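You operate a simulated robot arm through the tools that you are given. There is no shell and no other tool. Be economical: measure what you need, move in short steps, check, and stop when the job is done.

Carry out the task below with a simulated robot arm. There is one attempt and no reset: what you move stays moved.

## Task
Grease the white bearing block, then the orange one.
Fine: each till its blue collar is whole, none to a blob; coupler back on its rest; leave the other blocks and the small caps.

It is judged by the outcome, as a careful person would: the job done as asked, and still so three seconds after it is handed in. It fails if anything else is knocked over, pushed out of place, dropped, spilled or broken. A push-on lid holds only when it is set on centred and level and pressed home; a screw cap is set on level and turned clockwise until tight.

## Robot
A 6-joint arm with a two-finger parallel gripper, fixed in place. Base frame: the origin is at the foot of the arm, x ahead of it, y to its left, z up; the work surface is at about z = 0. Units: cm, rad, N and s.
With the tool pointing down near the work surface it reaches from about 14 to 58 cm from the base axis. Its first joint turns from -1.152 to 1.152 rad. Payload 2.1 kg.
The TCP is the grasp point between the finger pads, 3 cm short of the fingertips. In the tool frame z runs along the fingers and y along their closing line. Largest opening 9.4 cm; finger width 2.8, thickness 1; the body of the gripper, 5 by 9.6 cm, starts 5.5 cm behind the TCP.
Orientation is told as [roll, pitch, yaw] about the base's x, y, z axes, in that order, counted from this pose: with the fingers straight down and closing along the base's y, the tool's x points along the base's -x, its y along +y and its z along -z.

## Interface
- The arm moves only by the tool move_arm. Its argument "rows" is a list of rows, each a list of 3 entries, a list of its own where there are three numbers: the shift along the tool's x, y, z in cm, then the turn, a rotation vector about the tool's x, y, z in rad, then the closure in counts, from 0 (fully open) to 255 (shut). In form: [[[dx, dy, dz], [rx, ry, rz], grip], ...]. A call has 1 to 12 rows; each row is the pose to reach, as a shift and turn from the pose commanded when the call began, along the tool's axes at that moment. Each row takes 0.2 s and may step no farther than 5 cm and 0.15 rad from the row before; otherwise, or with a gripper value out of range, the whole call is refused. Where a pose cannot be reached the arm comes as near as it can. A force on the tool above 40 N (or 10 N above the force at the start of the call, whichever is more), or a blocked arm, ends the call early, and 0.2 s more pass. The fingers move at their own pace (about 7.2 cm/s each) and stop on an object; they squeeze with about 21 N. The grip force told is the motor's: it shows also when the fingers shut on nothing. Time passes only in rows, and 0.2 s behind the last, so rows that repeat a pose let the fingers close. It gives the time, the measured TCP pose, the force on the tool (base axes), the opening and the grip force at its end, in the units of the frame above (readings bear some noise), with the torque about the TCP (base axes, N m) and any sound that the robot's microphone picked up.
- Cameras (640 x 400 px; columns grow to the right, rows downward): "scene" is fixed at [2.55, -35.23, 49.86]; the picture's right is [0.96, -0.26, 0.00], its down [-0.12, -0.42, -0.90] and it looks along [0.24, 0.87, -0.44] (base axes); focal length 239 px, centre (320, 200). "wrist" rides on the gripper at [7.6, 1.4, -10.2] in the tool frame; the picture's right is [-0.18, 0.98, 0.00], its down [-0.75, -0.14, -0.64] and it looks along [-0.63, -0.12, 0.77] (tool axes); focal length 243 px, centre (320, 200).
- grab_frame(camera): a new picture of that camera. It takes no simulated time.
- probe_pixels(camera, pixels): there is no depth. For up to 12 entries [column, row, z] of the newest picture of that camera ("zoom" is the newest enlarged one), the place [x, y] in the base frame at which the ray of that pixel passes the height z, good to about 0.2 cm. It takes no simulated time.
- zoom(camera, box): a new picture of the part [left, top, right, bottom] of that camera's present view, enlarged. It takes no simulated time.
- job_done(): hands the job in; it is judged then, once.

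Go step by step. Measure first, check grasps and placings, and put right what went wrong. The budget is 80 turns and 38 pictures, counting those below and the enlarged ones. Unless the task says otherwise, let go and move clear before handing in, and close with one line.

The tools are called after ">>>" as a command line: name --argument value ..., lists and objects as JSON in quotes. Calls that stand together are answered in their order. move_arm: Moves the arm, as the interface text tells. Its arguments: {"type":"object","properties":{"rows":{"type":"array"}},"required":["rows"]} The other tools are called the same way: grab_frame (camera) takes a picture; probe_pixels (camera, pixels) gives the place at which the rays of pixels pass given heights; zoom (camera, box) takes an enlarged picture of a part of a camera's view; job_done () hands the job in.

At the start:

```text
clock: 0.0
ee_pos: [26.56, 6.16, 45.87]
orientation: [0.0, 0.001, 0.0]
contact_force: [0.1, -0.6, 0.0]
torque: [-0.02, 0.03, 0.0]
width: 9.38
grip_force: 0.0
```

scene: 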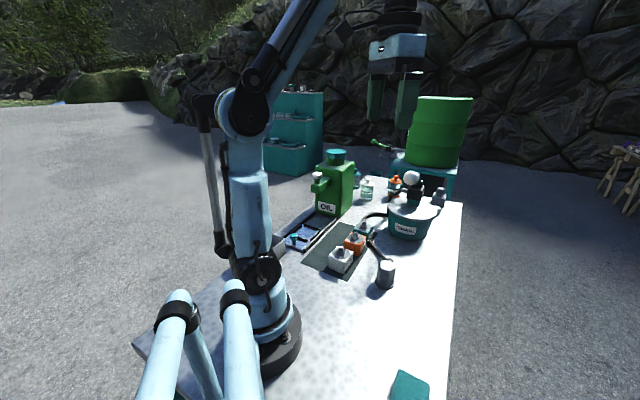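
wrist: 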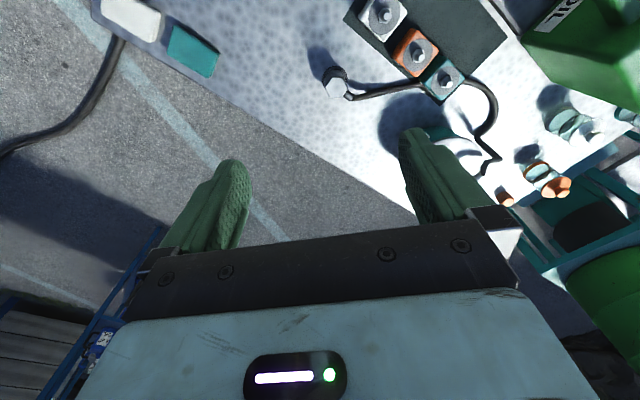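

The scene shows white and orange blocks near (341,258) and (355,242), a grease tub at (408,220) and a coupler-like item at (386,272). I zoom in on them.

>>> zoom --camera "scene" --box '[280, 200, 440, 300]'

>>> zoom --camera "wrist" --box '[300, 0, 620, 200]'

>>> zoom --camera "scene" --box '[340, 130, 460, 205]'

```text
4.00 times, centred on (360, 250) of scene
```

zoom: 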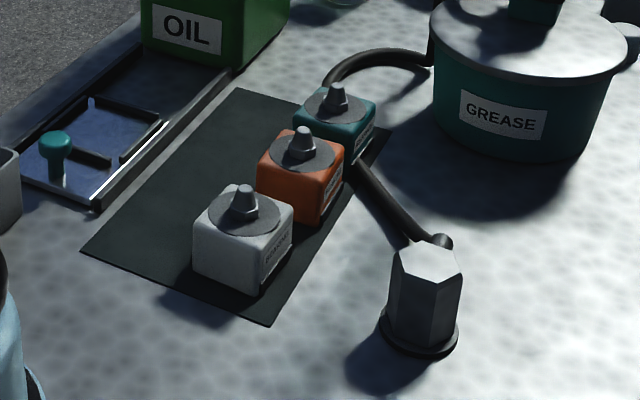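

```text
2.00 times, centred on (460, 100) of wrist
```

zoom: 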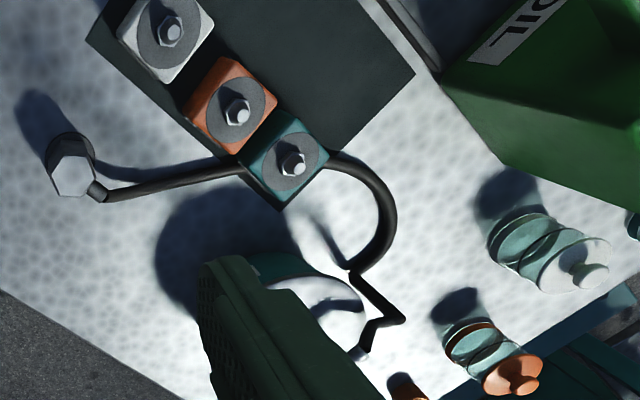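

```text
5.33 times, centred on (400, 168) of scene
```

zoom: 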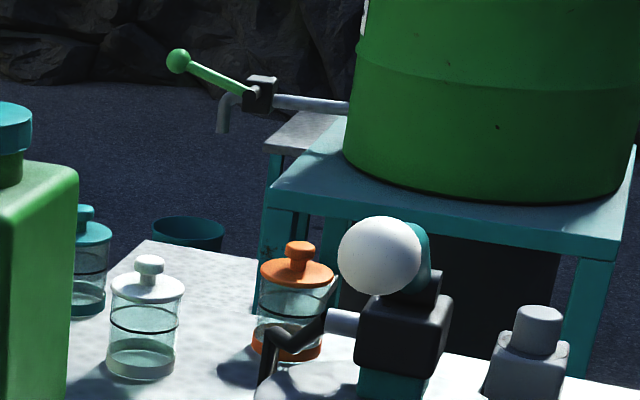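

The coupler is an upright hex piece with its hose at scene (387,265), and the pump head with a white ball sits on the tub. I probe the positions.

>>> probe_pixels --camera "scene" --pixels '[[384.5, 284, 0], [387, 266, 5], [387, 266, 6], [341, 250, 5], [355, 235, 5], [364, 224, 5], [340, 268, 0], [411, 178, 15], [411, 178, 18], [411, 178, 21], [408, 205, 8], [400, 233, 0]]'

>>> probe_pixels --camera "wrist" --pixels '[[336, 88, 5], [336, 88, 6], [336, 88, 7], [384, 16, 5], [419, 55, 5], [446, 83, 5], [385, 14, 6], [482, 175, 10], [575, 187, 6], [460, 150, 8]]'

```text
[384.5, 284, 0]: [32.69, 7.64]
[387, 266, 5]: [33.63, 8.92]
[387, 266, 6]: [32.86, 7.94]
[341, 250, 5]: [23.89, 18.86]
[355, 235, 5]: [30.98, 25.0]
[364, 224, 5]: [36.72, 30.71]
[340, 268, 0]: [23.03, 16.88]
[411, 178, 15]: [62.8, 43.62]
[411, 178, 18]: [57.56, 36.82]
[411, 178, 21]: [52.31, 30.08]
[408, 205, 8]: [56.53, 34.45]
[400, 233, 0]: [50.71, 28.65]
```

```text
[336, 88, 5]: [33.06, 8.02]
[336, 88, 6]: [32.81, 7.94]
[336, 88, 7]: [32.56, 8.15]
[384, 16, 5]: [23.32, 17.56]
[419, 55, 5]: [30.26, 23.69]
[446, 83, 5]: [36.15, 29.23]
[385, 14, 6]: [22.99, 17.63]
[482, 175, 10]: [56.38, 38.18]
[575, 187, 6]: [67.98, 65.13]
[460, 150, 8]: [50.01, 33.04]
```

Coupler is at about (32.8, 8.0), with its top near 6 cm. I move above the blocks for a closer look from the wrist.

>>> move_arm --rows '[[[0, 4, 2], [0, 0, 0], 0], [[0, 8, 4], [0, 0, 0], 0], [[0, 12, 6], [0, 0, 0], 0], [[0, 15, 9], [0, 0, 0], 0], [[0, 17, 12], [0, 0, 0], 0]]'

>>> grab_frame --camera "wrist"

```text
clock: 1.2
ee_pos: [26.41, 23.09, 33.85]
orientation: [0.002, -0.001, -0.001]
contact_force: [-0.4, -0.2, 0.2]
torque: [0.0, -0.02, -0.02]
width: 9.39
grip_force: 0.0
```

```text
32 pictures are left
```

wrist: 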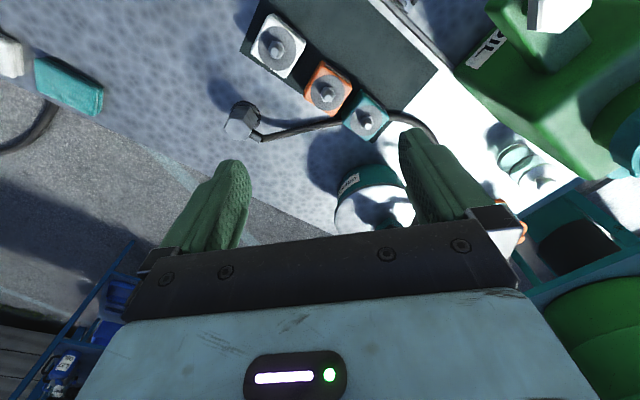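

>>> zoom --camera "wrist" --box '[210, 10, 450, 160]'

>>> probe_pixels --camera "wrist" --pixels '[[240, 120, 5], [240, 120, 6], [275, 51, 4], [275, 51, 5], [275, 51, 6], [325, 94, 4], [325, 94, 5], [325, 94, 6], [366, 122, 5], [366, 122, 6]]'

```text
2.67 times, centred on (330, 85) of wrist
```

zoom: 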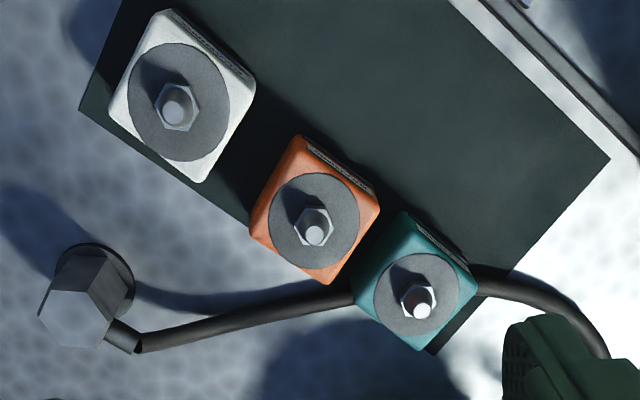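

```text
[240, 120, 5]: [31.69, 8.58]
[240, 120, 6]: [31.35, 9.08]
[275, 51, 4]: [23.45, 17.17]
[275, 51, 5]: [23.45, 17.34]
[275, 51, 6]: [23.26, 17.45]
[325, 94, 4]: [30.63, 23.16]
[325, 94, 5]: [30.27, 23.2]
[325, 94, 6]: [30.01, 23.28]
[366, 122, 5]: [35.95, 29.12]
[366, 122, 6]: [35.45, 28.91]
```

White tip is about (23.2, 17.5, 7.2) and the coupler top about (32.9, 8.3, 6.0). Next I view the pump on the tub.

>>> move_arm --rows '[[[-4, 1, 0], [0, 0, 0], 0], [[-8, 2, 0], [0, 0, 0], 0], [[-12, 4, 0], [0, 0, 0], 0]]'

>>> grab_frame --camera "wrist"

>>> zoom --camera "scene" --box '[350, 150, 470, 225]'

```text
clock: 2.0
ee_pos: [38.42, 27.19, 33.89]
orientation: [0.001, -0.001, 0.0]
contact_force: [0.2, -0.2, -0.1]
torque: [-0.02, 0.0, 0.01]
width: 9.43
grip_force: 0.0
```

```text
30 pictures are left
```

wrist: 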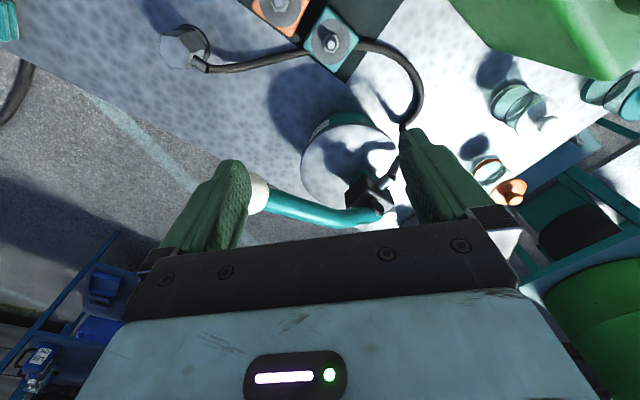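

```text
5.33 times, centred on (410, 188) of scene
```

zoom: 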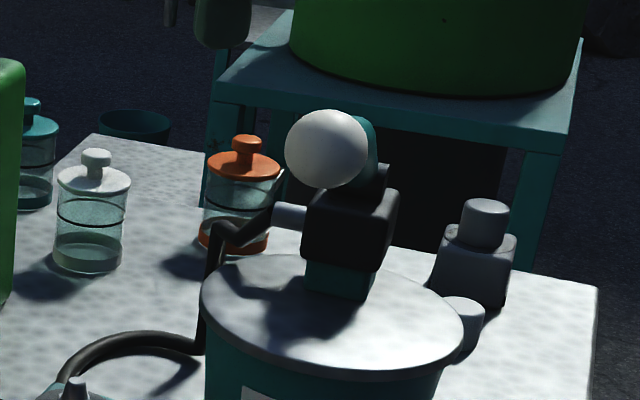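

The pump lever's ball is at about (44, 20, 25.6), rising from the head near (54.5, 32, 15), so pressing it down should pump. I move over the coupler for a close look, keeping clear of the lever.

>>> move_arm --rows '[[[4, -2, 0], [0, 0, 0], 0], [[7, -6, 0], [0, 0, 0], 0], [[8, -10.5, 1], [0, 0, 0], 0], [[8, -14, 4], [0, 0, 0], 0], [[8, -17, 8], [0, 0, 0], 0], [[8, -19, 12], [0, 0, 0], 0], [[8, -19, 16], [0, 0, 0], 0]]'

>>> zoom --camera "wrist" --box '[220, 0, 460, 150]'

```text
clock: 3.6
ee_pos: [30.41, 8.14, 17.74]
orientation: [0.0, 0.0, 0.0]
contact_force: [0.1, 0.0, -0.7]
torque: [0.02, 0.05, -0.02]
width: 9.39
grip_force: 0.1
```

```text
2.67 times, centred on (340, 75) of wrist
```

zoom: 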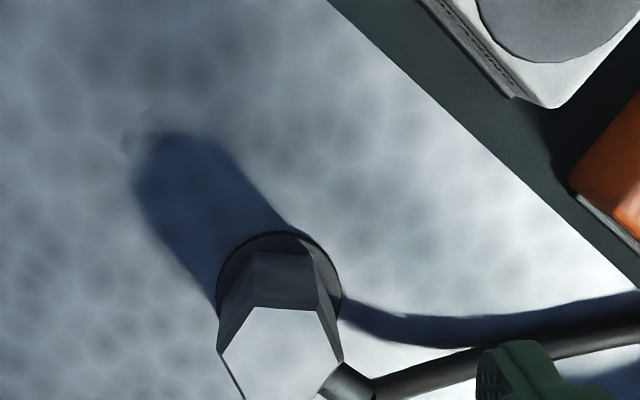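

The hex flats have normals at about -15°, 45° and 105°, with the hose leaving at 45°. The centre is about (32.8, 8.2) and it is 3.7 cm across flats. I yaw +15° and descend with the fingers straddling it.

>>> move_arm --rows '[[[-1.2, 0, 2], [0, 0, -0.13], 0], [[-2.25, 0.05, 4], [0, 0, -0.26], 0], [[-2.25, 0.05, 7.5], [0, 0, -0.26], 0], [[-2.25, 0.05, 10.5], [0, 0, -0.26], 0], [[-2.25, 0.05, 13.3], [0, 0, -0.26], 0]]'

>>> zoom --camera "wrist" --box '[180, 60, 500, 260]'

>>> zoom --camera "scene" --box '[320, 210, 448, 290]'

```text
clock: 4.8
ee_pos: [32.65, 8.19, 4.49]
orientation: [0.001, 0.0, 0.259]
contact_force: [-0.3, -0.8, 0.7]
torque: [-0.01, 0.02, -0.01]
width: 9.41
grip_force: 0.1
```

```text
2.00 times, centred on (340, 160) of wrist
```

zoom: 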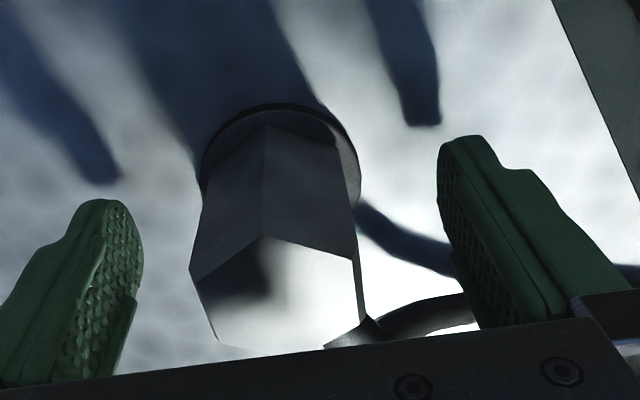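

```text
5.00 times, centred on (384, 250) of scene
```

zoom: 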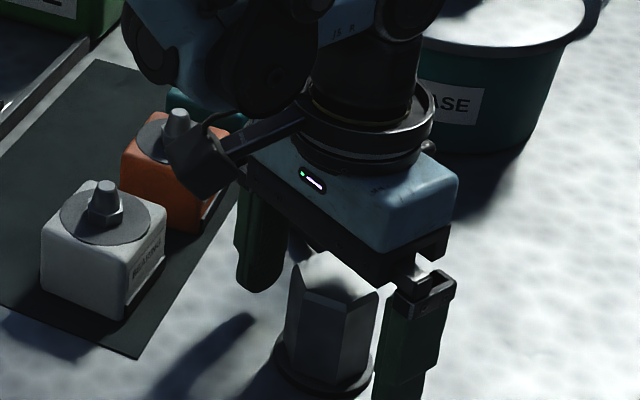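

The flats face the pads as wanted. Closing now.

>>> move_arm --rows '[[[0, 0, 0], [0, 0, 0], 120], [[0, 0, 0], [0, 0, 0], 160], [[0, 0, 0], [0, 0, 0], 200], [[0, 0, 0], [0, 0, 0], 230], [[0, 0, 0], [0, 0, 0], 255]]'

```text
clock: 6.0
ee_pos: [32.72, 8.06, 4.51]
orientation: [0.0, 0.001, 0.259]
contact_force: [-1.1, 0.0, 0.8]
torque: [0.01, 0.01, -0.01]
width: 4.47
grip_force: 20.7
```

The grip holds at 4.47 cm, wider than I estimated. I check whether the pads sit on flats.

>>> zoom --camera "wrist" --box '[180, 60, 500, 260]'

```text
2.00 times, centred on (340, 160) of wrist
```

zoom: 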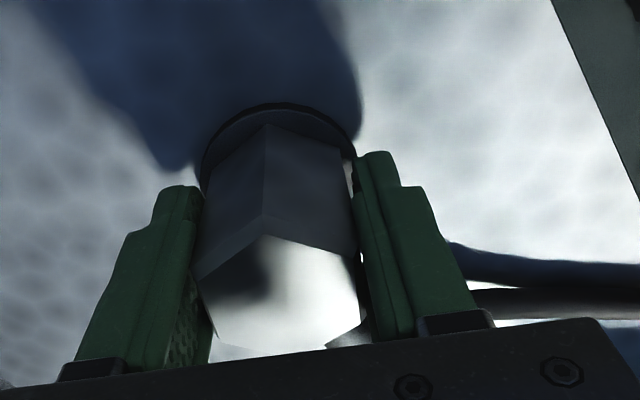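

The pads are seated on both sides. I lift a little.

>>> move_arm --rows '[[[0, 0, -1.5], [0, 0, 0], 255], [[0, 0, -4], [0, 0, 0], 255], [[0, 0, -8], [0, 0, 0], 255]]'

>>> zoom --camera "scene" --box '[320, 200, 448, 280]'

```text
clock: 6.8
ee_pos: [32.66, 7.96, 12.3]
orientation: [0.0, 0.0, 0.261]
contact_force: [-0.2, 1.0, 0.5]
torque: [0.02, 0.0, -0.05]
width: 0.0
grip_force: 20.5
```

```text
5.00 times, centred on (384, 240) of scene
```

zoom: 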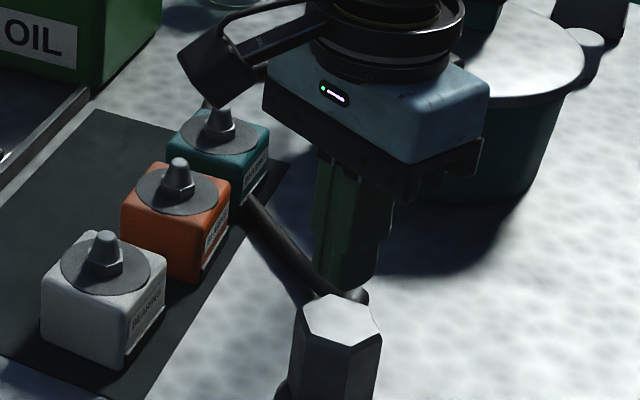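

The fingers slipped off the coupler and shut on nothing; it still stands on its rest. I look closely at its shape.

>>> zoom --camera "scene" --box '[360, 245, 424, 295]'

>>> zoom --camera "wrist" --box '[220, 50, 460, 200]'

```text
8.00 times, centred on (392, 270) of scene
```

zoom: 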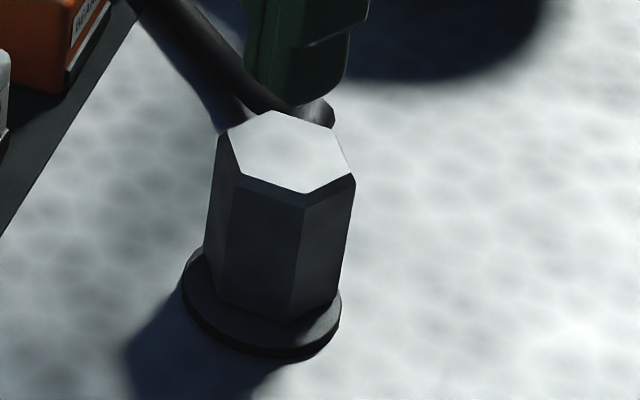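

```text
2.67 times, centred on (340, 125) of wrist
```

zoom: 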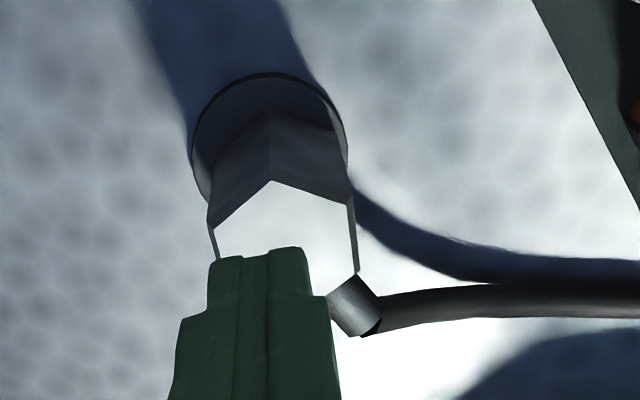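

The coupler is a straight chamfered hex, so 4.4 cm is its flats and the grip was good, but it may be held on its rest. I regrip slightly lower and pull gently while watching the force.

>>> move_arm --rows '[[[0, 0, 0], [0, 0, 0], 0], [[0, 0, 0], [0, 0, 0], 0], [[0, 0, 0], [0, 0, 0], 0], [[0, 0, 0], [0, 0, 0], 0], [[0, 0, 4], [0, 0, 0], 0], [[0, 0, 8.5], [0, 0, 0], 0], [[0, 0, 8.5], [0, 0, 0], 140], [[0, 0, 8.5], [0, 0, 0], 255], [[0, 0, 8.5], [0, 0, 0], 255], [[0, 0, 8.5], [0, 0, 0], 255]]'

>>> move_arm --rows '[[[0, 0, -0.15], [0, 0, 0], 255], [[0, 0, -0.3], [0, 0, 0], 255], [[0, 0, -0.45], [0, 0, 0], 255], [[0, 0, -0.6], [0, 0, 0], 255]]'

>>> zoom --camera "scene" --box '[352, 240, 432, 290]'

```text
clock: 9.0
ee_pos: [32.88, 8.43, 3.94]
orientation: [0.0, -0.002, 0.26]
contact_force: [0.2, -0.9, -0.1]
torque: [-0.04, -0.01, -0.01]
width: 4.44
grip_force: 21.1
```

```text
clock: 10.0
ee_pos: [32.79, 8.25, 4.6]
orientation: [0.0, 0.001, 0.261]
contact_force: [0.5, 0.2, -1.6]
torque: [-0.01, -0.03, 0.02]
width: 4.46
grip_force: 21.0
```

```text
8.00 times, centred on (392, 265) of scene
```

zoom: 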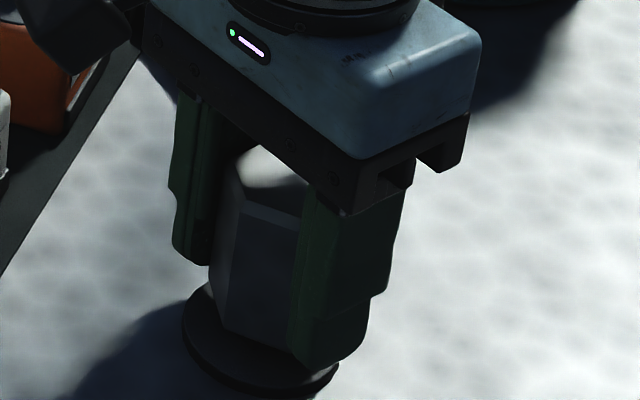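

The coupler follows, with a -1.6 N load. I keep lifting slowly.

>>> move_arm --rows '[[[0, 0, -0.3], [0, 0, 0], 255], [[0, 0, -0.6], [0, 0, 0], 255], [[0, 0, -1.0], [0, 0, 0], 255], [[0, 0, -1.4], [0, 0, 0], 255]]'

>>> zoom --camera "scene" --box '[352, 240, 432, 290]'

```text
clock: 11.0
ee_pos: [32.72, 8.17, 6.16]
orientation: [0.0, -0.001, 0.26]
contact_force: [0.2, -0.2, -2.3]
torque: [-0.01, 0.03, -0.01]
width: 4.46
grip_force: 21.0
```

```text
8.00 times, centred on (392, 265) of scene
```

zoom: 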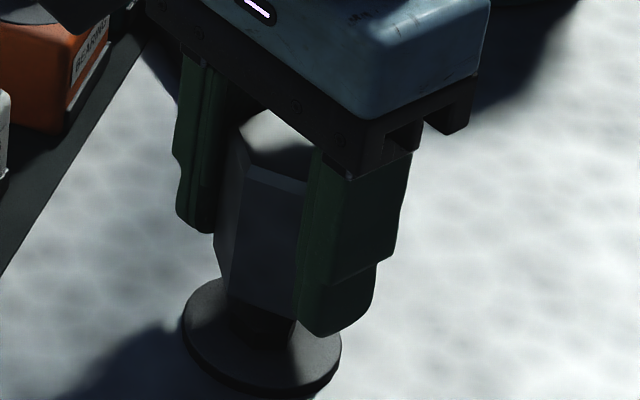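

It's lifting cleanly off its stub. I keep lifting at modest speed.

>>> move_arm --rows '[[[0, 0, -0.5], [0, 0, 0], 255], [[0, 0, -1.1], [0, 0, 0], 255], [[0, 0, -1.8], [0, 0, 0], 255], [[0, 0, -2.5], [0, 0, 0], 255], [[0, 0, -3.2], [0, 0, 0], 255], [[0, 0, -3.9], [0, 0, 0], 255], [[0, 0, -4.6], [0, 0, 0], 255], [[0, 0, -5.3], [0, 0, 0], 255], [[0, 0, -6.0], [0, 0, 0], 255], [[0, 0, -6.6], [0, 0, 0], 255], [[0, 0, -7.0], [0, 0, 0], 255]]'

>>> zoom --camera "scene" --box '[312, 210, 440, 290]'

```text
clock: 13.4
ee_pos: [32.84, 8.11, 12.98]
orientation: [0.001, 0.0, 0.26]
contact_force: [0.1, 0.0, -1.8]
torque: [-0.01, 0.04, 0.02]
width: 4.46
grip_force: 20.6
```

```text
5.00 times, centred on (376, 250) of scene
```

zoom: 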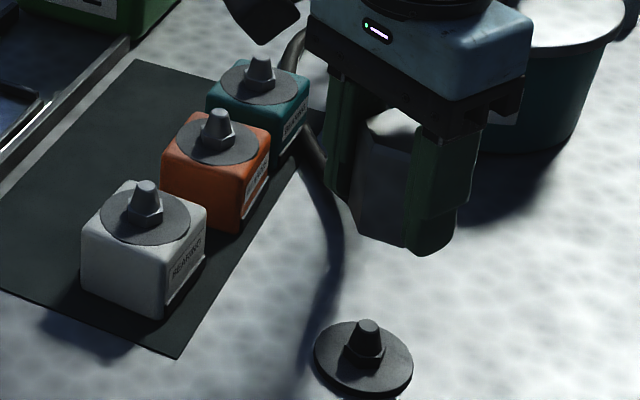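

The rest has a dummy nipple like the blocks', so I can use its wrist view as the alignment reference. I take that reference now.

>>> zoom --camera "wrist" --box '[240, 60, 400, 160]'

```text
4.00 times, centred on (320, 110) of wrist
```

zoom: 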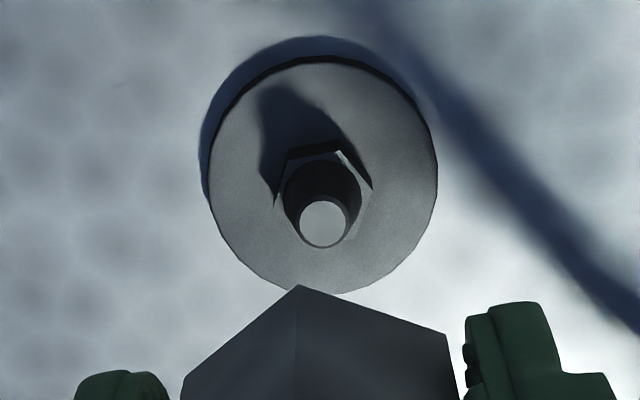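

Reference tip is at pixel (321,115.8) with an 10.1 cm height difference. I move over the white block to the matching height.

>>> move_arm --rows '[[[0, 0, -1], [0, 0, 0], 255], [[0, 0, -2], [0, 0, 0], 255], [[0.2, 0.3, -3], [0, 0, 0], 255], [[0.8, 1.3, -4], [0, 0, 0], 255], [[1.6, 2.7, -4.3], [0, 0, 0], 255], [[2.5, 4.2, -4.3], [0, 0, 0], 255], [[3.4, 5.7, -4.3], [0, 0, 0], 255], [[4.3, 7.2, -4.3], [0, 0, 0], 255], [[5.2, 8.7, -4.3], [0, 0, 0], 255], [[6.0, 10.1, -4.3], [0, 0, 0], 255], [[6.6, 11.1, -4.3], [0, 0, 0], 255], [[6.78, 11.47, -4.3], [0, 0, 0], 255]]'

>>> zoom --camera "wrist" --box '[240, 60, 400, 160]'

```text
clock: 16.0
ee_pos: [23.16, 17.46, 17.36]
orientation: [0.0, 0.001, 0.261]
contact_force: [-0.3, -0.8, -1.4]
torque: [-0.02, -0.03, -0.01]
width: 4.48
grip_force: 21.1
```

```text
4.00 times, centred on (320, 110) of wrist
```

zoom: 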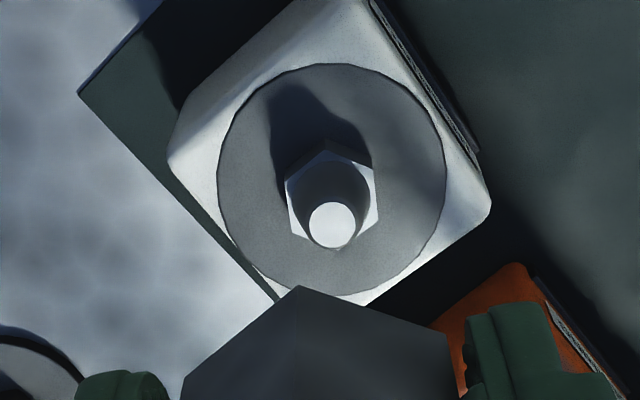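

The tip is offset by (8,2) zoom px, about 0.17 cm in tool y. I correct it and descend to 2 cm above seat, then press in slowly.

>>> move_arm --rows '[[[-0.07, 0.165, 0], [0, 0, 0], 255], [[-0.07, 0.165, 1.2], [0, 0, 0], 255], [[-0.07, 0.165, 2.4], [0, 0, 0], 255], [[-0.07, 0.165, 3.6], [0, 0, 0], 255], [[-0.07, 0.165, 4.8], [0, 0, 0], 255], [[-0.07, 0.165, 5.8], [0, 0, 0], 255], [[-0.07, 0.165, 6.6], [0, 0, 0], 255], [[-0.07, 0.165, 7.2], [0, 0, 0], 255], [[-0.07, 0.165, 7.8], [0, 0, 0], 255], [[-0.07, 0.165, 8.3], [0, 0, 0], 255], [[-0.07, 0.165, 8.7], [0, 0, 0], 255], [[-0.07, 0.165, 9.0], [0, 0, 0], 255]]'

>>> zoom --camera "scene" --box '[290, 200, 418, 280]'

```text
clock: 18.6
ee_pos: [23.31, 17.69, 8.26]
orientation: [0.0, 0.0, 0.261]
contact_force: [0.3, 0.3, -1.5]
torque: [0.0, 0.01, 0.02]
width: 4.44
grip_force: 21.3
```

```text
5.00 times, centred on (354, 240) of scene
```

zoom: 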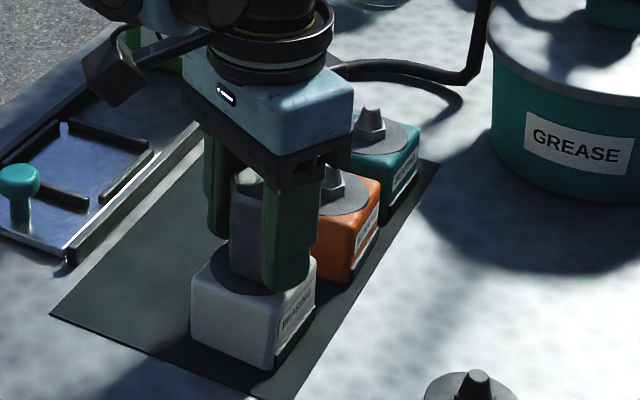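

It's nearly seated with no side load. I press home in small steps.

>>> move_arm --rows '[[[0, 0, 0.1], [0, 0, 0], 255], [[0, 0, 0.2], [0, 0, 0], 255], [[0, 0, 0.3], [0, 0, 0], 255], [[0, 0, 0.4], [0, 0, 0], 255]]'

```text
clock: 19.6
ee_pos: [23.33, 17.74, 7.79]
orientation: [-0.001, -0.005, 0.258]
contact_force: [-0.2, 4.9, 19.2]
torque: [0.07, -0.16, 0.05]
width: 4.5
grip_force: 20.7
```

There is 19 N of contact but no click, and the fingertips may be bearing on the washer. I release, rise, and look at how it sits.

>>> move_arm --rows '[[[0, 0, -0.4], [0, 0, 0], 255], [[0, 0, -0.4], [0, 0, 0], 200], [[0, 0, -0.4], [0, 0, 0], 90], [[0, 0, -0.4], [0, 0, 0], 60], [[0, 0, -0.4], [0, 0, 0], 60], [[0, 0, -3], [0, 0, 0], 60], [[0, 0, -6], [0, 0, 0], 60], [[0, 0, -9.4], [0, 0, 0], 60]]'

>>> zoom --camera "scene" --box '[306, 200, 402, 260]'

>>> zoom --camera "wrist" --box '[240, 60, 400, 160]'

```text
clock: 21.4
ee_pos: [23.43, 17.66, 17.23]
orientation: [-0.001, -0.002, 0.26]
contact_force: [0.6, 0.6, -0.2]
torque: [-0.01, 0.03, 0.0]
width: 7.22
grip_force: 0.1
```

```text
6.67 times, centred on (354, 230) of scene
```

zoom: 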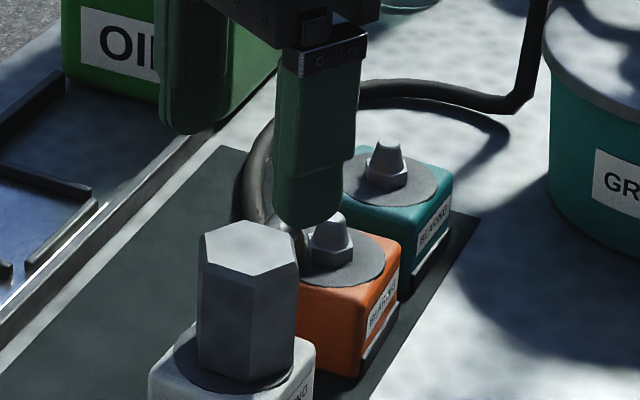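

```text
4.00 times, centred on (320, 110) of wrist
```

zoom: 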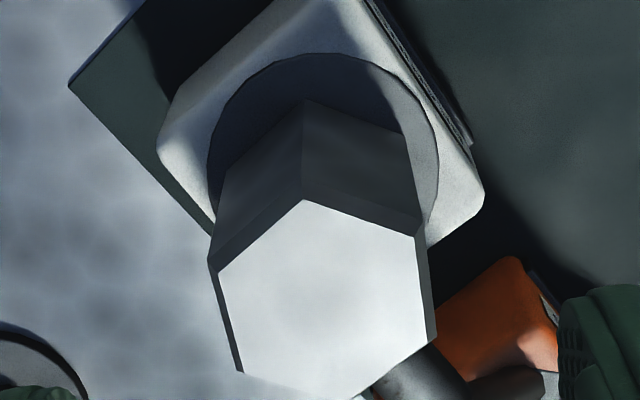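

The coupler sits level on the white nipple. I close the fingers and press its top to make sure it's home.

>>> move_arm --rows '[[[0, 0, 0], [0, 0, 0], 255], [[0, 0, 0], [0, 0, 0], 255], [[0, 0, 0], [0, 0, 0], 255], [[0, 0, 1.5], [0, 0, 0], 255], [[0, 0, 3], [0, 0, 0], 255], [[0, 0, 3.5], [0, 0, 0], 255], [[0, 0, 3.8], [0, 0, 0], 255], [[0, 0, 4.0], [0, 0, 0], 255], [[0, 0, 4.1], [0, 0, 0], 255], [[0, 0, 4.2], [0, 0, 0], 255], [[0, 0, 4.3], [0, 0, 0], 255]]'

```text
clock: 23.3
ee_pos: [23.38, 17.58, 13.33]
orientation: [-0.002, 0.004, 0.26]
contact_force: [-2.3, -0.8, 8.7]
torque: [0.01, -0.02, -0.02]
width: 0.02
grip_force: 21.1
stopped in row 9: the force on the tool passed its limit at 46 N (the readings are from after the stop); the commanded pose is now the measured one
```

Pressed firmly with the top at 10.33 cm, matching the expected seat. I rise and move over the pump ball with the hand turned square to the lever.

>>> move_arm --rows '[[[0, 0, -5], [0, 0, 0], 255], [[0, 0, -10], [0, 0, 0], 200], [[0, 0, -15], [0, 0, 0], 100], [[0, 0, -20], [0, 0, 0], 0], [[-4.5, -0.6, -21], [0, 0, -0.12], 0], [[-9, -1.2, -21], [0, 0, -0.24], 0], [[-13.5, -1.8, -21], [0, 0, -0.36], 0], [[-18, -2.5, -21], [0, 0, -0.48], 0], [[-20.5, -3, -21], [0, 0, -0.6], 0], [[-20.5, -3, -21], [0, 0, -0.6], 0]]'

>>> grab_frame --camera "wrist"

>>> grab_frame --camera "scene"

```text
clock: 25.5
ee_pos: [43.54, 19.99, 33.96]
orientation: [-0.002, 0.002, 0.862]
contact_force: [0.5, 0.0, 0.1]
torque: [0.0, 0.0, 0.01]
width: 9.4
grip_force: 0.1
out of reach, approached as far as the arm can: row 9, 10
```

```text
13 pictures are left
```

wrist: 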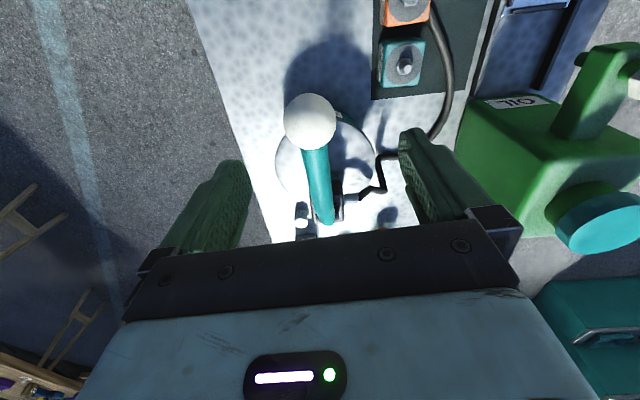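

```text
12 pictures are left
```

scene: 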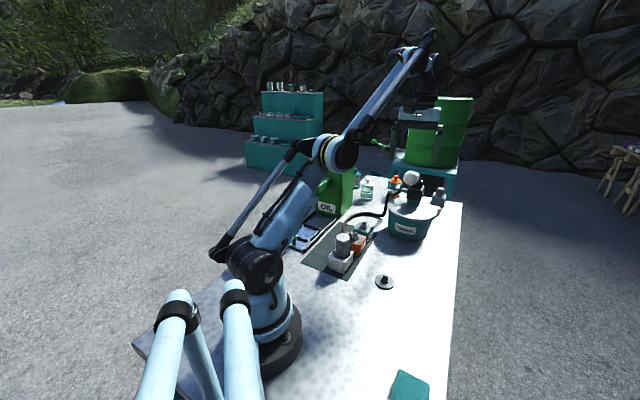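

Triangulating, the ball centre is at about (43.75, 19.1, 25.95), i.e. tool shift (0.56, -0.66, 8.0), and about 4 cm across. I go down around it and grip.

>>> move_arm --rows '[[[0.56, -0.66, 0], [0, 0, 0], 0], [[0.56, -0.66, 4], [0, 0, 0], 0], [[0.56, -0.66, 7.9], [0, 0, 0], 0], [[0.56, -0.66, 7.9], [0, 0, 0], 120], [[0.56, -0.66, 7.9], [0, 0, 0], 255], [[0.56, -0.66, 7.9], [0, 0, 0], 255], [[0.56, -0.66, 7.9], [0, 0, 0], 255]]'

```text
clock: 27.1
ee_pos: [44.04, 19.12, 26.1]
orientation: [-0.003, 0.002, 0.859]
contact_force: [5.8, -6.5, -7.7]
torque: [-0.07, -0.08, 0.13]
width: 4.2
grip_force: 44.9
```

Gripped at 4.2 cm with some sideways load, so I shift slightly in tool -y. I then press down about 2.5 cm along the lever's arc to feel the stroke.

>>> move_arm --rows '[[[0, -0.15, 0], [0, 0, 0], 255], [[0.3, -0.15, 0.5], [0, 0, 0], 255], [[0.6, -0.15, 1.0], [0, 0, 0], 255], [[0.87, -0.15, 1.5], [0, 0, 0], 255], [[1.12, -0.15, 2.0], [0, 0, 0], 255], [[1.37, -0.15, 2.5], [0, 0, 0], 255]]'

```text
clock: 28.4
ee_pos: [43.14, 18.44, 24.1]
orientation: [0.0, -0.013, 0.861]
contact_force: [1.9, 2.4, -1.8]
torque: [-0.33, 0.31, 0.0]
width: 4.16
grip_force: 45.5
stopped in row 6: the force on the tool passed its limit at 42 N (the readings are from after the stop); the commanded pose is now the measured one
```

The force limit tripped after 2 cm of travel. I try smaller, slower steps to see which way the load acts.

>>> move_arm --rows '[[[0.05, 0, 0.2], [0, 0, 0], 255], [[0.12, 0, 0.4], [0, 0, 0], 255], [[0.2, 0, 0.6], [0, 0, 0], 255]]'

```text
clock: 29.2
ee_pos: [43.06, 18.38, 23.5]
orientation: [-0.001, -0.016, 0.864]
contact_force: [12.1, 9.4, 3.8]
torque: [0.81, -0.86, -0.08]
width: 4.14
grip_force: 44.9
```

The load pulls toward the pivot, so my arc went too far out, while vertical resistance is light. I correct the arc for a higher pivot near z 19 and continue down.

>>> move_arm --rows '[[[-0.15, 0, 0], [0, 0, 0], 255], [[-0.05, 0, 0.5], [0, 0, 0], 255], [[0.05, 0, 1.0], [0, 0, 0], 255], [[0.14, 0, 1.5], [0, 0, 0], 255], [[0.2, 0, 2.0], [0, 0, 0], 255]]'

```text
clock: 30.4
ee_pos: [42.93, 18.25, 21.45]
orientation: [0.001, -0.009, 0.863]
contact_force: [-19.8, -7.5, 10.7]
torque: [0.74, -0.66, -0.06]
width: 4.14
grip_force: 44.5
```

Now it is slightly too far inward, which puts the pivot near z 18.55. I correct and go down to level, then check the collar.

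>>> move_arm --rows '[[[0.17, 0.08, 0.1], [0, 0, 0], 255], [[0.24, 0.08, 0.5], [0, 0, 0], 255], [[0.29, 0.08, 1.0], [0, 0, 0], 255], [[0.34, 0.08, 1.5], [0, 0, 0], 255], [[0.37, 0.08, 2.0], [0, 0, 0], 255], [[0.39, 0.08, 2.5], [0, 0, 0], 255]]'

>>> zoom --camera "scene" --box '[310, 215, 390, 275]'

```text
clock: 31.8
ee_pos: [42.74, 17.96, 18.98]
orientation: [-0.003, -0.014, 0.861]
contact_force: [4.1, 2.0, 11.6]
torque: [0.98, -0.79, 0.05]
width: 4.12
grip_force: 44.7
```

```text
6.67 times, centred on (350, 245) of scene
```

zoom: 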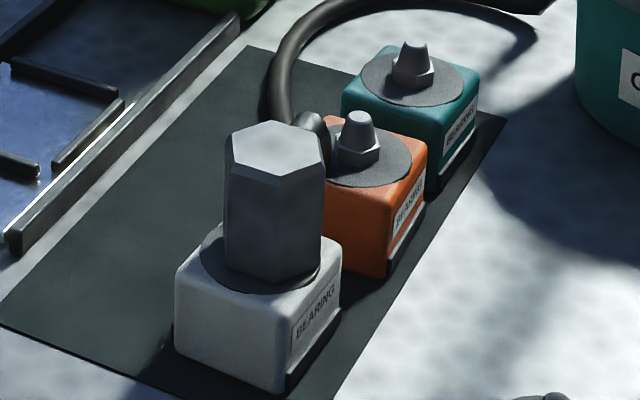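

The arc is now smooth with about 11.6 N downward resistance, and no blue shows yet. I continue to the bottom of the stroke.

>>> move_arm --rows '[[[0, 0, 0.5], [0, 0, 0], 255], [[0, 0, 1], [0, 0, 0], 255], [[-0.03, 0, 1.5], [0, 0, 0], 255], [[-0.06, 0, 2], [0, 0, 0], 255], [[-0.11, 0, 2.5], [0, 0, 0], 255], [[-0.17, 0, 3], [0, 0, 0], 255]]'

```text
clock: 33.2
ee_pos: [42.75, 18.12, 15.89]
orientation: [0.003, -0.006, 0.863]
contact_force: [-29.3, -12.1, 7.9]
torque: [0.78, -0.72, 0.02]
width: 4.14
grip_force: 44.9
```

I'm again slightly inward, so I correct outward and keep going to find the lower stop.

>>> move_arm --rows '[[[0.2, 0.1, 0], [0, 0, 0], 255], [[0.17, 0.1, 0.5], [0, 0, 0], 255], [[0.12, 0.1, 1], [0, 0, 0], 255], [[0.05, 0.1, 1.5], [0, 0, 0], 255], [[-0.03, 0.1, 2.0], [0, 0, 0], 255]]'

>>> zoom --camera "scene" --box '[310, 215, 454, 305]'

```text
clock: 34.4
ee_pos: [43.04, 18.24, 14.07]
orientation: [-0.003, -0.017, 0.862]
contact_force: [22.4, -5.7, 14.3]
torque: [0.73, -0.71, 0.06]
width: 4.09
grip_force: 44.9
```

```text
4.44 times, centred on (382, 260) of scene
```

zoom: 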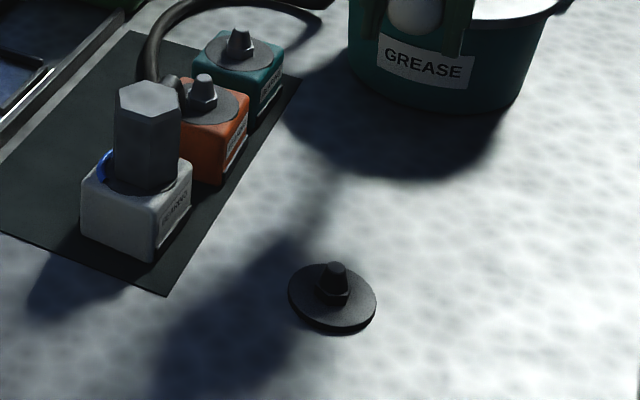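

A blue arc has appeared at the left of the coupler base, around zoom (104,165), so this stroke delivers grease. I keep pressing a bit further with side corrections.

>>> move_arm --rows '[[[-0.08, -0.1, 0], [0, 0, 0], 255], [[-0.17, -0.1, 0.5], [0, 0, 0], 255], [[-0.27, -0.1, 1.0], [0, 0, 0], 255], [[-0.39, -0.1, 1.5], [0, 0, 0], 255]]'

>>> zoom --camera "scene" --box '[318, 220, 366, 280]'

```text
clock: 35.4
ee_pos: [43.22, 18.45, 12.56]
orientation: [-0.003, -0.013, 0.863]
contact_force: [13.3, -16.5, 27.6]
torque: [0.82, -0.62, 0.0]
width: 4.11
grip_force: 44.9
```

```text
6.67 times, centred on (342, 250) of scene
```

zoom: 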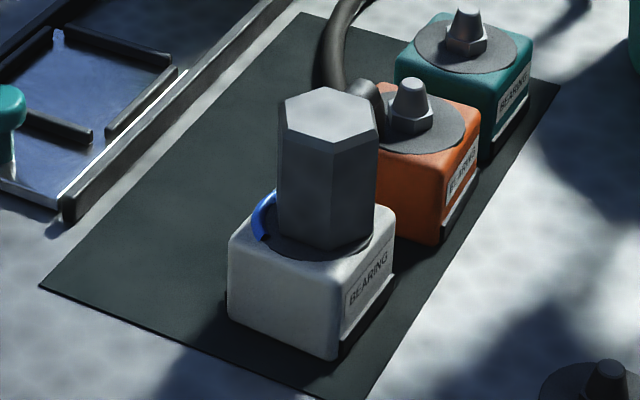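

The arc now runs round the left side to zoom (262,238) and the vertical load has risen to 27 N, so this is near the bottom stop. I fit the arc (pivot z≈18, R≈18.4) and return the lever to the top to refill.

>>> move_arm --rows '[[[0.37, -0.1, -1.44], [0, 0, 0], 255], [[0.63, -0.1, -2.94], [0, 0, 0], 255], [[0.78, -0.1, -4.44], [0, 0, 0], 255], [[0.8, -0.1, -5.94], [0, 0, 0], 255], [[0.7, -0.1, -7.44], [0, 0, 0], 255], [[0.47, -0.1, -8.94], [0, 0, 0], 255], [[0.125, -0.1, -10.44], [0, 0, 0], 255], [[-0.28, -0.1, -11.74], [0, 0, 0], 255], [[-0.7, -0.1, -12.84], [0, 0, 0], 255], [[-0.95, -0.1, -13.3], [0, 0, 0], 255]]'

```text
clock: 37.4
ee_pos: [43.69, 18.91, 25.01]
orientation: [-0.002, -0.021, 0.863]
contact_force: [2.3, 3.4, -0.6]
torque: [-0.13, -0.05, -0.01]
width: 4.16
grip_force: 45.3
stopped in row 9: the force on the tool passed its limit at 46 N (the readings are from after the stop); the commanded pose is now the measured one
```

The lever is back up at z 25. I do a second downstroke to z 16, then check the collar.

>>> move_arm --rows '[[[0.28, 0, 0.75], [0, 0, 0], 255], [[0.53, 0, 1.5], [0, 0, 0], 255], [[0.75, 0, 2.25], [0, 0, 0], 255], [[0.93, 0, 3], [0, 0, 0], 255], [[1.08, 0, 3.75], [0, 0, 0], 255], [[1.2, 0, 4.5], [0, 0, 0], 255], [[1.29, 0, 5.25], [0, 0, 0], 255], [[1.35, 0, 6], [0, 0, 0], 255], [[1.37, 0, 6.75], [0, 0, 0], 255], [[1.37, 0, 7.5], [0, 0, 0], 255], [[1.34, 0, 8.25], [0, 0, 0], 255], [[1.27, 0, 9], [0, 0, 0], 255]]'

>>> zoom --camera "scene" --box '[318, 220, 366, 280]'

```text
clock: 40.0
ee_pos: [42.8, 18.16, 15.9]
orientation: [0.001, -0.018, 0.862]
contact_force: [-30.1, 0.8, 9.2]
torque: [0.84, -0.74, -0.02]
width: 4.14
grip_force: 45.2
```

```text
6.67 times, centred on (342, 250) of scene
```

zoom: 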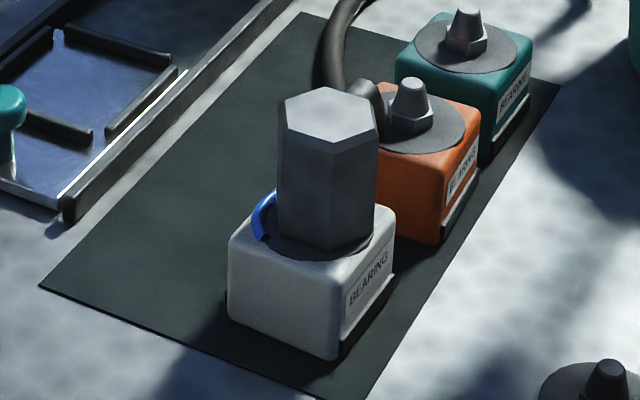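

No growth by mid-stroke, as with the first stroke, so grease seems to come near the bottom. I correct the side load and go on to the bottom.

>>> move_arm --rows '[[[0.15, 0.13, 0.1], [0, 0, 0], 255], [[0.06, 0.13, 0.75], [0, 0, 0], 255], [[-0.08, 0.13, 1.5], [0, 0, 0], 255], [[-0.25, 0.13, 2.2], [0, 0, 0], 255], [[-0.45, 0.13, 3.0], [0, 0, 0], 255], [[-0.55, 0.13, 3.4], [0, 0, 0], 255]]'

>>> zoom --camera "scene" --box '[318, 220, 366, 280]'

```text
clock: 41.4
ee_pos: [43.19, 18.45, 12.5]
orientation: [-0.003, -0.017, 0.862]
contact_force: [-21.1, -14.4, 6.0]
torque: [0.9, -0.73, 0.0]
width: 4.16
grip_force: 44.9
```

```text
6.67 times, centred on (342, 250) of scene
```

zoom: 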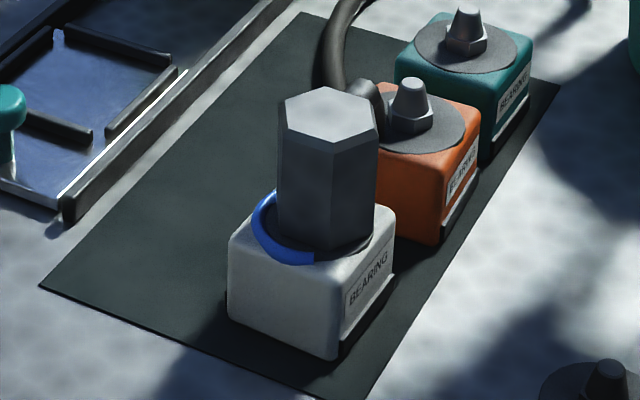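

The second stroke added about 60–80°, with the arc end now at the front (315,257), so each full stroke adds one increment. I return the lever for a third stroke.

>>> move_arm --rows '[[[0.15, 0.04, 0], [0, 0, 0], 255], [[0.47, 0, -1.5], [0, 0, 0], 255], [[0.77, 0, -3.1], [0, 0, 0], 255], [[0.9, 0, -4.7], [0, 0, 0], 255], [[0.9, 0, -6.3], [0, 0, 0], 255], [[0.77, 0, -7.9], [0, 0, 0], 255], [[0.49, 0, -9.5], [0, 0, 0], 255], [[0.07, 0, -11], [0, 0, 0], 255], [[-0.25, 0, -11.9], [0, 0, 0], 255], [[-0.5, 0, -12.5], [0, 0, 0], 255]]'

```text
clock: 43.0
ee_pos: [43.01, 18.21, 21.65]
orientation: [-0.005, -0.03, 0.866]
contact_force: [2.9, 1.7, 1.9]
torque: [-0.14, -0.32, -0.18]
width: 4.1
grip_force: 44.9
stopped in row 8: the force on the tool passed its limit at 45 N (the readings are from after the stop); the commanded pose is now the measured one
```

It tripped on side load at z 21.65. I straighten the slight tilt and continue up more slowly.

>>> move_arm --rows '[[[0, 0, 0], [-0.02, 0.02, 0], 255], [[-0.16, 0, -0.75], [-0.02, 0.02, 0], 255], [[-0.37, 0, -1.55], [-0.02, 0.02, 0], 255], [[-0.63, 0, -2.35], [-0.02, 0.02, 0], 255], [[-0.84, 0, -2.95], [-0.02, 0.02, 0], 255], [[-1.08, 0, -3.55], [-0.02, 0.02, 0], 255]]'

```text
clock: 44.4
ee_pos: [43.72, 19.09, 25.05]
orientation: [0.013, -0.019, 0.865]
contact_force: [1.1, 1.6, -1.1]
torque: [-0.24, 0.26, 0.1]
width: 4.17
grip_force: 44.8
stopped in row 6: the force on the tool passed its limit at 41 N (the readings are from after the stop); the commanded pose is now the measured one
```

The upper stop is around z 25.05, the same as last time. Third downstroke now, all the way.

>>> move_arm --rows '[[[0.4, 0, 1.0], [-0.006, 0.022, 0], 255], [[0.71, 0, 2.05], [-0.006, 0.022, 0], 255], [[0.96, 0, 3.1], [-0.006, 0.022, 0], 255], [[1.15, 0.03, 4.15], [-0.006, 0.022, 0], 255], [[1.29, 0.05, 5.2], [-0.006, 0.022, 0], 255], [[1.37, 0.06, 6.25], [-0.006, 0.022, 0], 255], [[1.39, 0.08, 7.3], [-0.006, 0.022, 0], 255], [[1.39, 0.1, 8.35], [-0.006, 0.022, 0], 255], [[1.33, 0.1, 9.4], [-0.006, 0.022, 0], 255], [[1.18, 0.1, 10.45], [-0.006, 0.022, 0], 255], [[0.99, 0.1, 11.5], [-0.006, 0.022, 0], 255], [[0.75, 0.1, 12.5], [-0.006, 0.022, 0], 255]]'

>>> zoom --camera "scene" --box '[318, 220, 366, 280]'

```text
clock: 46.7
ee_pos: [42.87, 18.21, 14.18]
orientation: [0.017, 0.012, 0.86]
contact_force: [1.0, -0.8, 2.1]
torque: [-0.4, 0.49, 0.05]
width: 4.17
grip_force: 45.1
stopped in row 11: the force on the tool passed its limit at 42 N (the readings are from after the stop); the commanded pose is now the measured one
```

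```text
6.67 times, centred on (342, 250) of scene
```

zoom: 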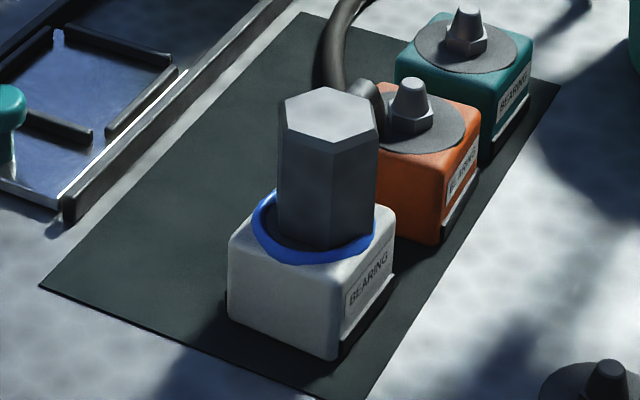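

The ring is now blue all round the visible front, (262,200) through (315,262) to (373,220). Only the back is hidden, so I release the lever and look from the far side with the wrist camera before pumping more.

>>> move_arm --rows '[[[0, 0, 0], [0, 0, 0], 80], [[0, 0, 0], [0, 0, 0], 0], [[0, 0, -4], [0, 0, 0], 0], [[0, 0, -8], [0, 0, 0], 0], [[0, 0, -12], [0, 0, 0], 0], [[0, 0, -16], [0, 0, 0], 0], [[0.3, 3.5, -16], [0, 0, 0.14], 0], [[0.6, 7, -16], [0, 0, 0.28], 0], [[0.9, 10.5, -16], [0, 0, 0.42], 0], [[1.2, 14, -14], [0, 0, 0.56], 0], [[1.5, 17.5, -12], [0, 0, 0.7], 0], [[1.88, 21.2, -9], [0, 0, 0.84], 0]]'

>>> zoom --camera "wrist" --box '[120, 40, 312, 160]'

```text
clock: 49.3
ee_pos: [25.79, 30.55, 23.43]
orientation: [0.001, 0.02, 0.022]
contact_force: [-0.2, -0.3, -0.7]
torque: [0.02, 0.02, 0.01]
width: 9.38
grip_force: 0.0
```

```text
3.33 times, centred on (216, 100) of wrist
```

zoom: 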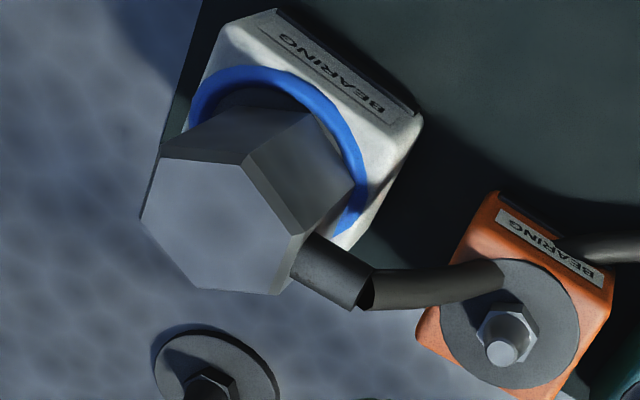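

From the far side the ring is blue round the left and back to zoom (340,228), where the coupler and hose hide it. I look from the +x side to see the remaining sector around 0–45°.

>>> move_arm --rows '[[[0, 0, -4], [0, 0, -0.12], 0], [[0, 0, -8], [0, 0, -0.24], 0], [[-1, -1, -9.6], [0, 0, -0.36], 0], [[-3, -2.3, -9.6], [0, 0, -0.48], 0], [[-5, -3.8, -9.6], [0, 0, -0.6], 0], [[-7, -5.3, -9.6], [0, 0, -0.72], 0], [[-9, -6.9, -9.6], [0, 0, -0.84], 0], [[-11, -8.4, -9.6], [0, 0, -0.96], 0], [[-13, -9.9, -9.6], [0, 0, -1.08], 0], [[-14.6, -11.15, -9.6], [0, 0, -1.2], 0]]'

>>> grab_frame --camera "wrist"

```text
clock: 51.5
ee_pos: [40.62, 19.56, 32.87]
orientation: [0.018, 0.004, 1.226]
contact_force: [-0.5, 0.7, 0.4]
torque: [0.0, 0.01, -0.01]
width: 9.4
grip_force: 0.1
```

```text
4 pictures are left
```

wrist: 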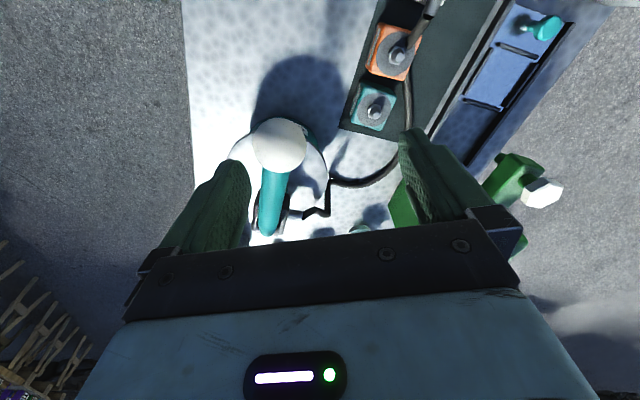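

White is just out of frame at the top, and the lever has sprung back up by itself (ball at (279,145)). I turn further and re-aim to bring the white block in.

>>> move_arm --rows '[[[0.6, 0.7, 0], [0, 0, -0.13], 0], [[1.2, 1.4, 0], [0, 0, -0.27], 0], [[1.73, 2.14, 0], [0, 0, -0.4], 0]]'

>>> zoom --camera "wrist" --box '[368, 0, 496, 80]'

```text
clock: 52.3
ee_pos: [38.06, 18.67, 32.85]
orientation: [0.019, -0.004, 1.624]
contact_force: [0.3, 0.1, -0.4]
torque: [0.03, 0.02, -0.02]
width: 9.4
grip_force: 0.2
```

```text
5.00 times, centred on (432, 40) of wrist
```

zoom: 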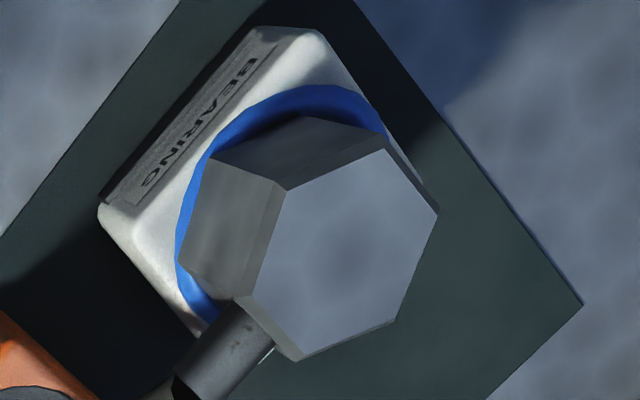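

This side is blue too, from upper right round the left to the hose at (215,305). With the earlier views the white collar is whole after three strokes. I go back to the coupler with the original yaw to move it to orange.

>>> move_arm --rows '[[[0, 1.4, 0], [0, 0, 0.136], 0], [[0, 2.9, 0], [0, 0, 0.272], 0], [[0, 4.4, 1], [0, 0, 0.409], 0], [[0, 5.9, 2], [0, 0, 0.545], 0], [[0, 7.4, 3], [0, 0, 0.682], 0], [[0, 8.9, 4], [0, 0, 0.818], 0], [[0.1, 10.4, 5], [0, 0, 0.955], 0], [[0.2, 11.9, 7], [0, 0, 1.091], 0], [[0.2, 13.4, 9], [0, 0, 1.228], 0], [[0.22, 14.73, 11], [0, 0, 1.364], 0]]'

```text
clock: 54.5
ee_pos: [23.35, 17.82, 22.05]
orientation: [0.007, 0.02, 0.256]
contact_force: [1.1, 0.0, -0.4]
torque: [0.03, -0.01, 0.0]
width: 9.4
grip_force: 0.0
```

I take out the small residual tilt first.

>>> move_arm --rows '[[[0, 0, 0], [0.012, -0.0175, 0], 0], [[0, 0, 0], [0.012, -0.0175, 0], 0]]'

```text
clock: 55.1
ee_pos: [23.2, 17.9, 22.09]
orientation: [-0.005, 0.0, 0.258]
contact_force: [-1.0, 0.0, 0.1]
torque: [0.03, -0.01, -0.01]
width: 9.42
grip_force: 0.0
```

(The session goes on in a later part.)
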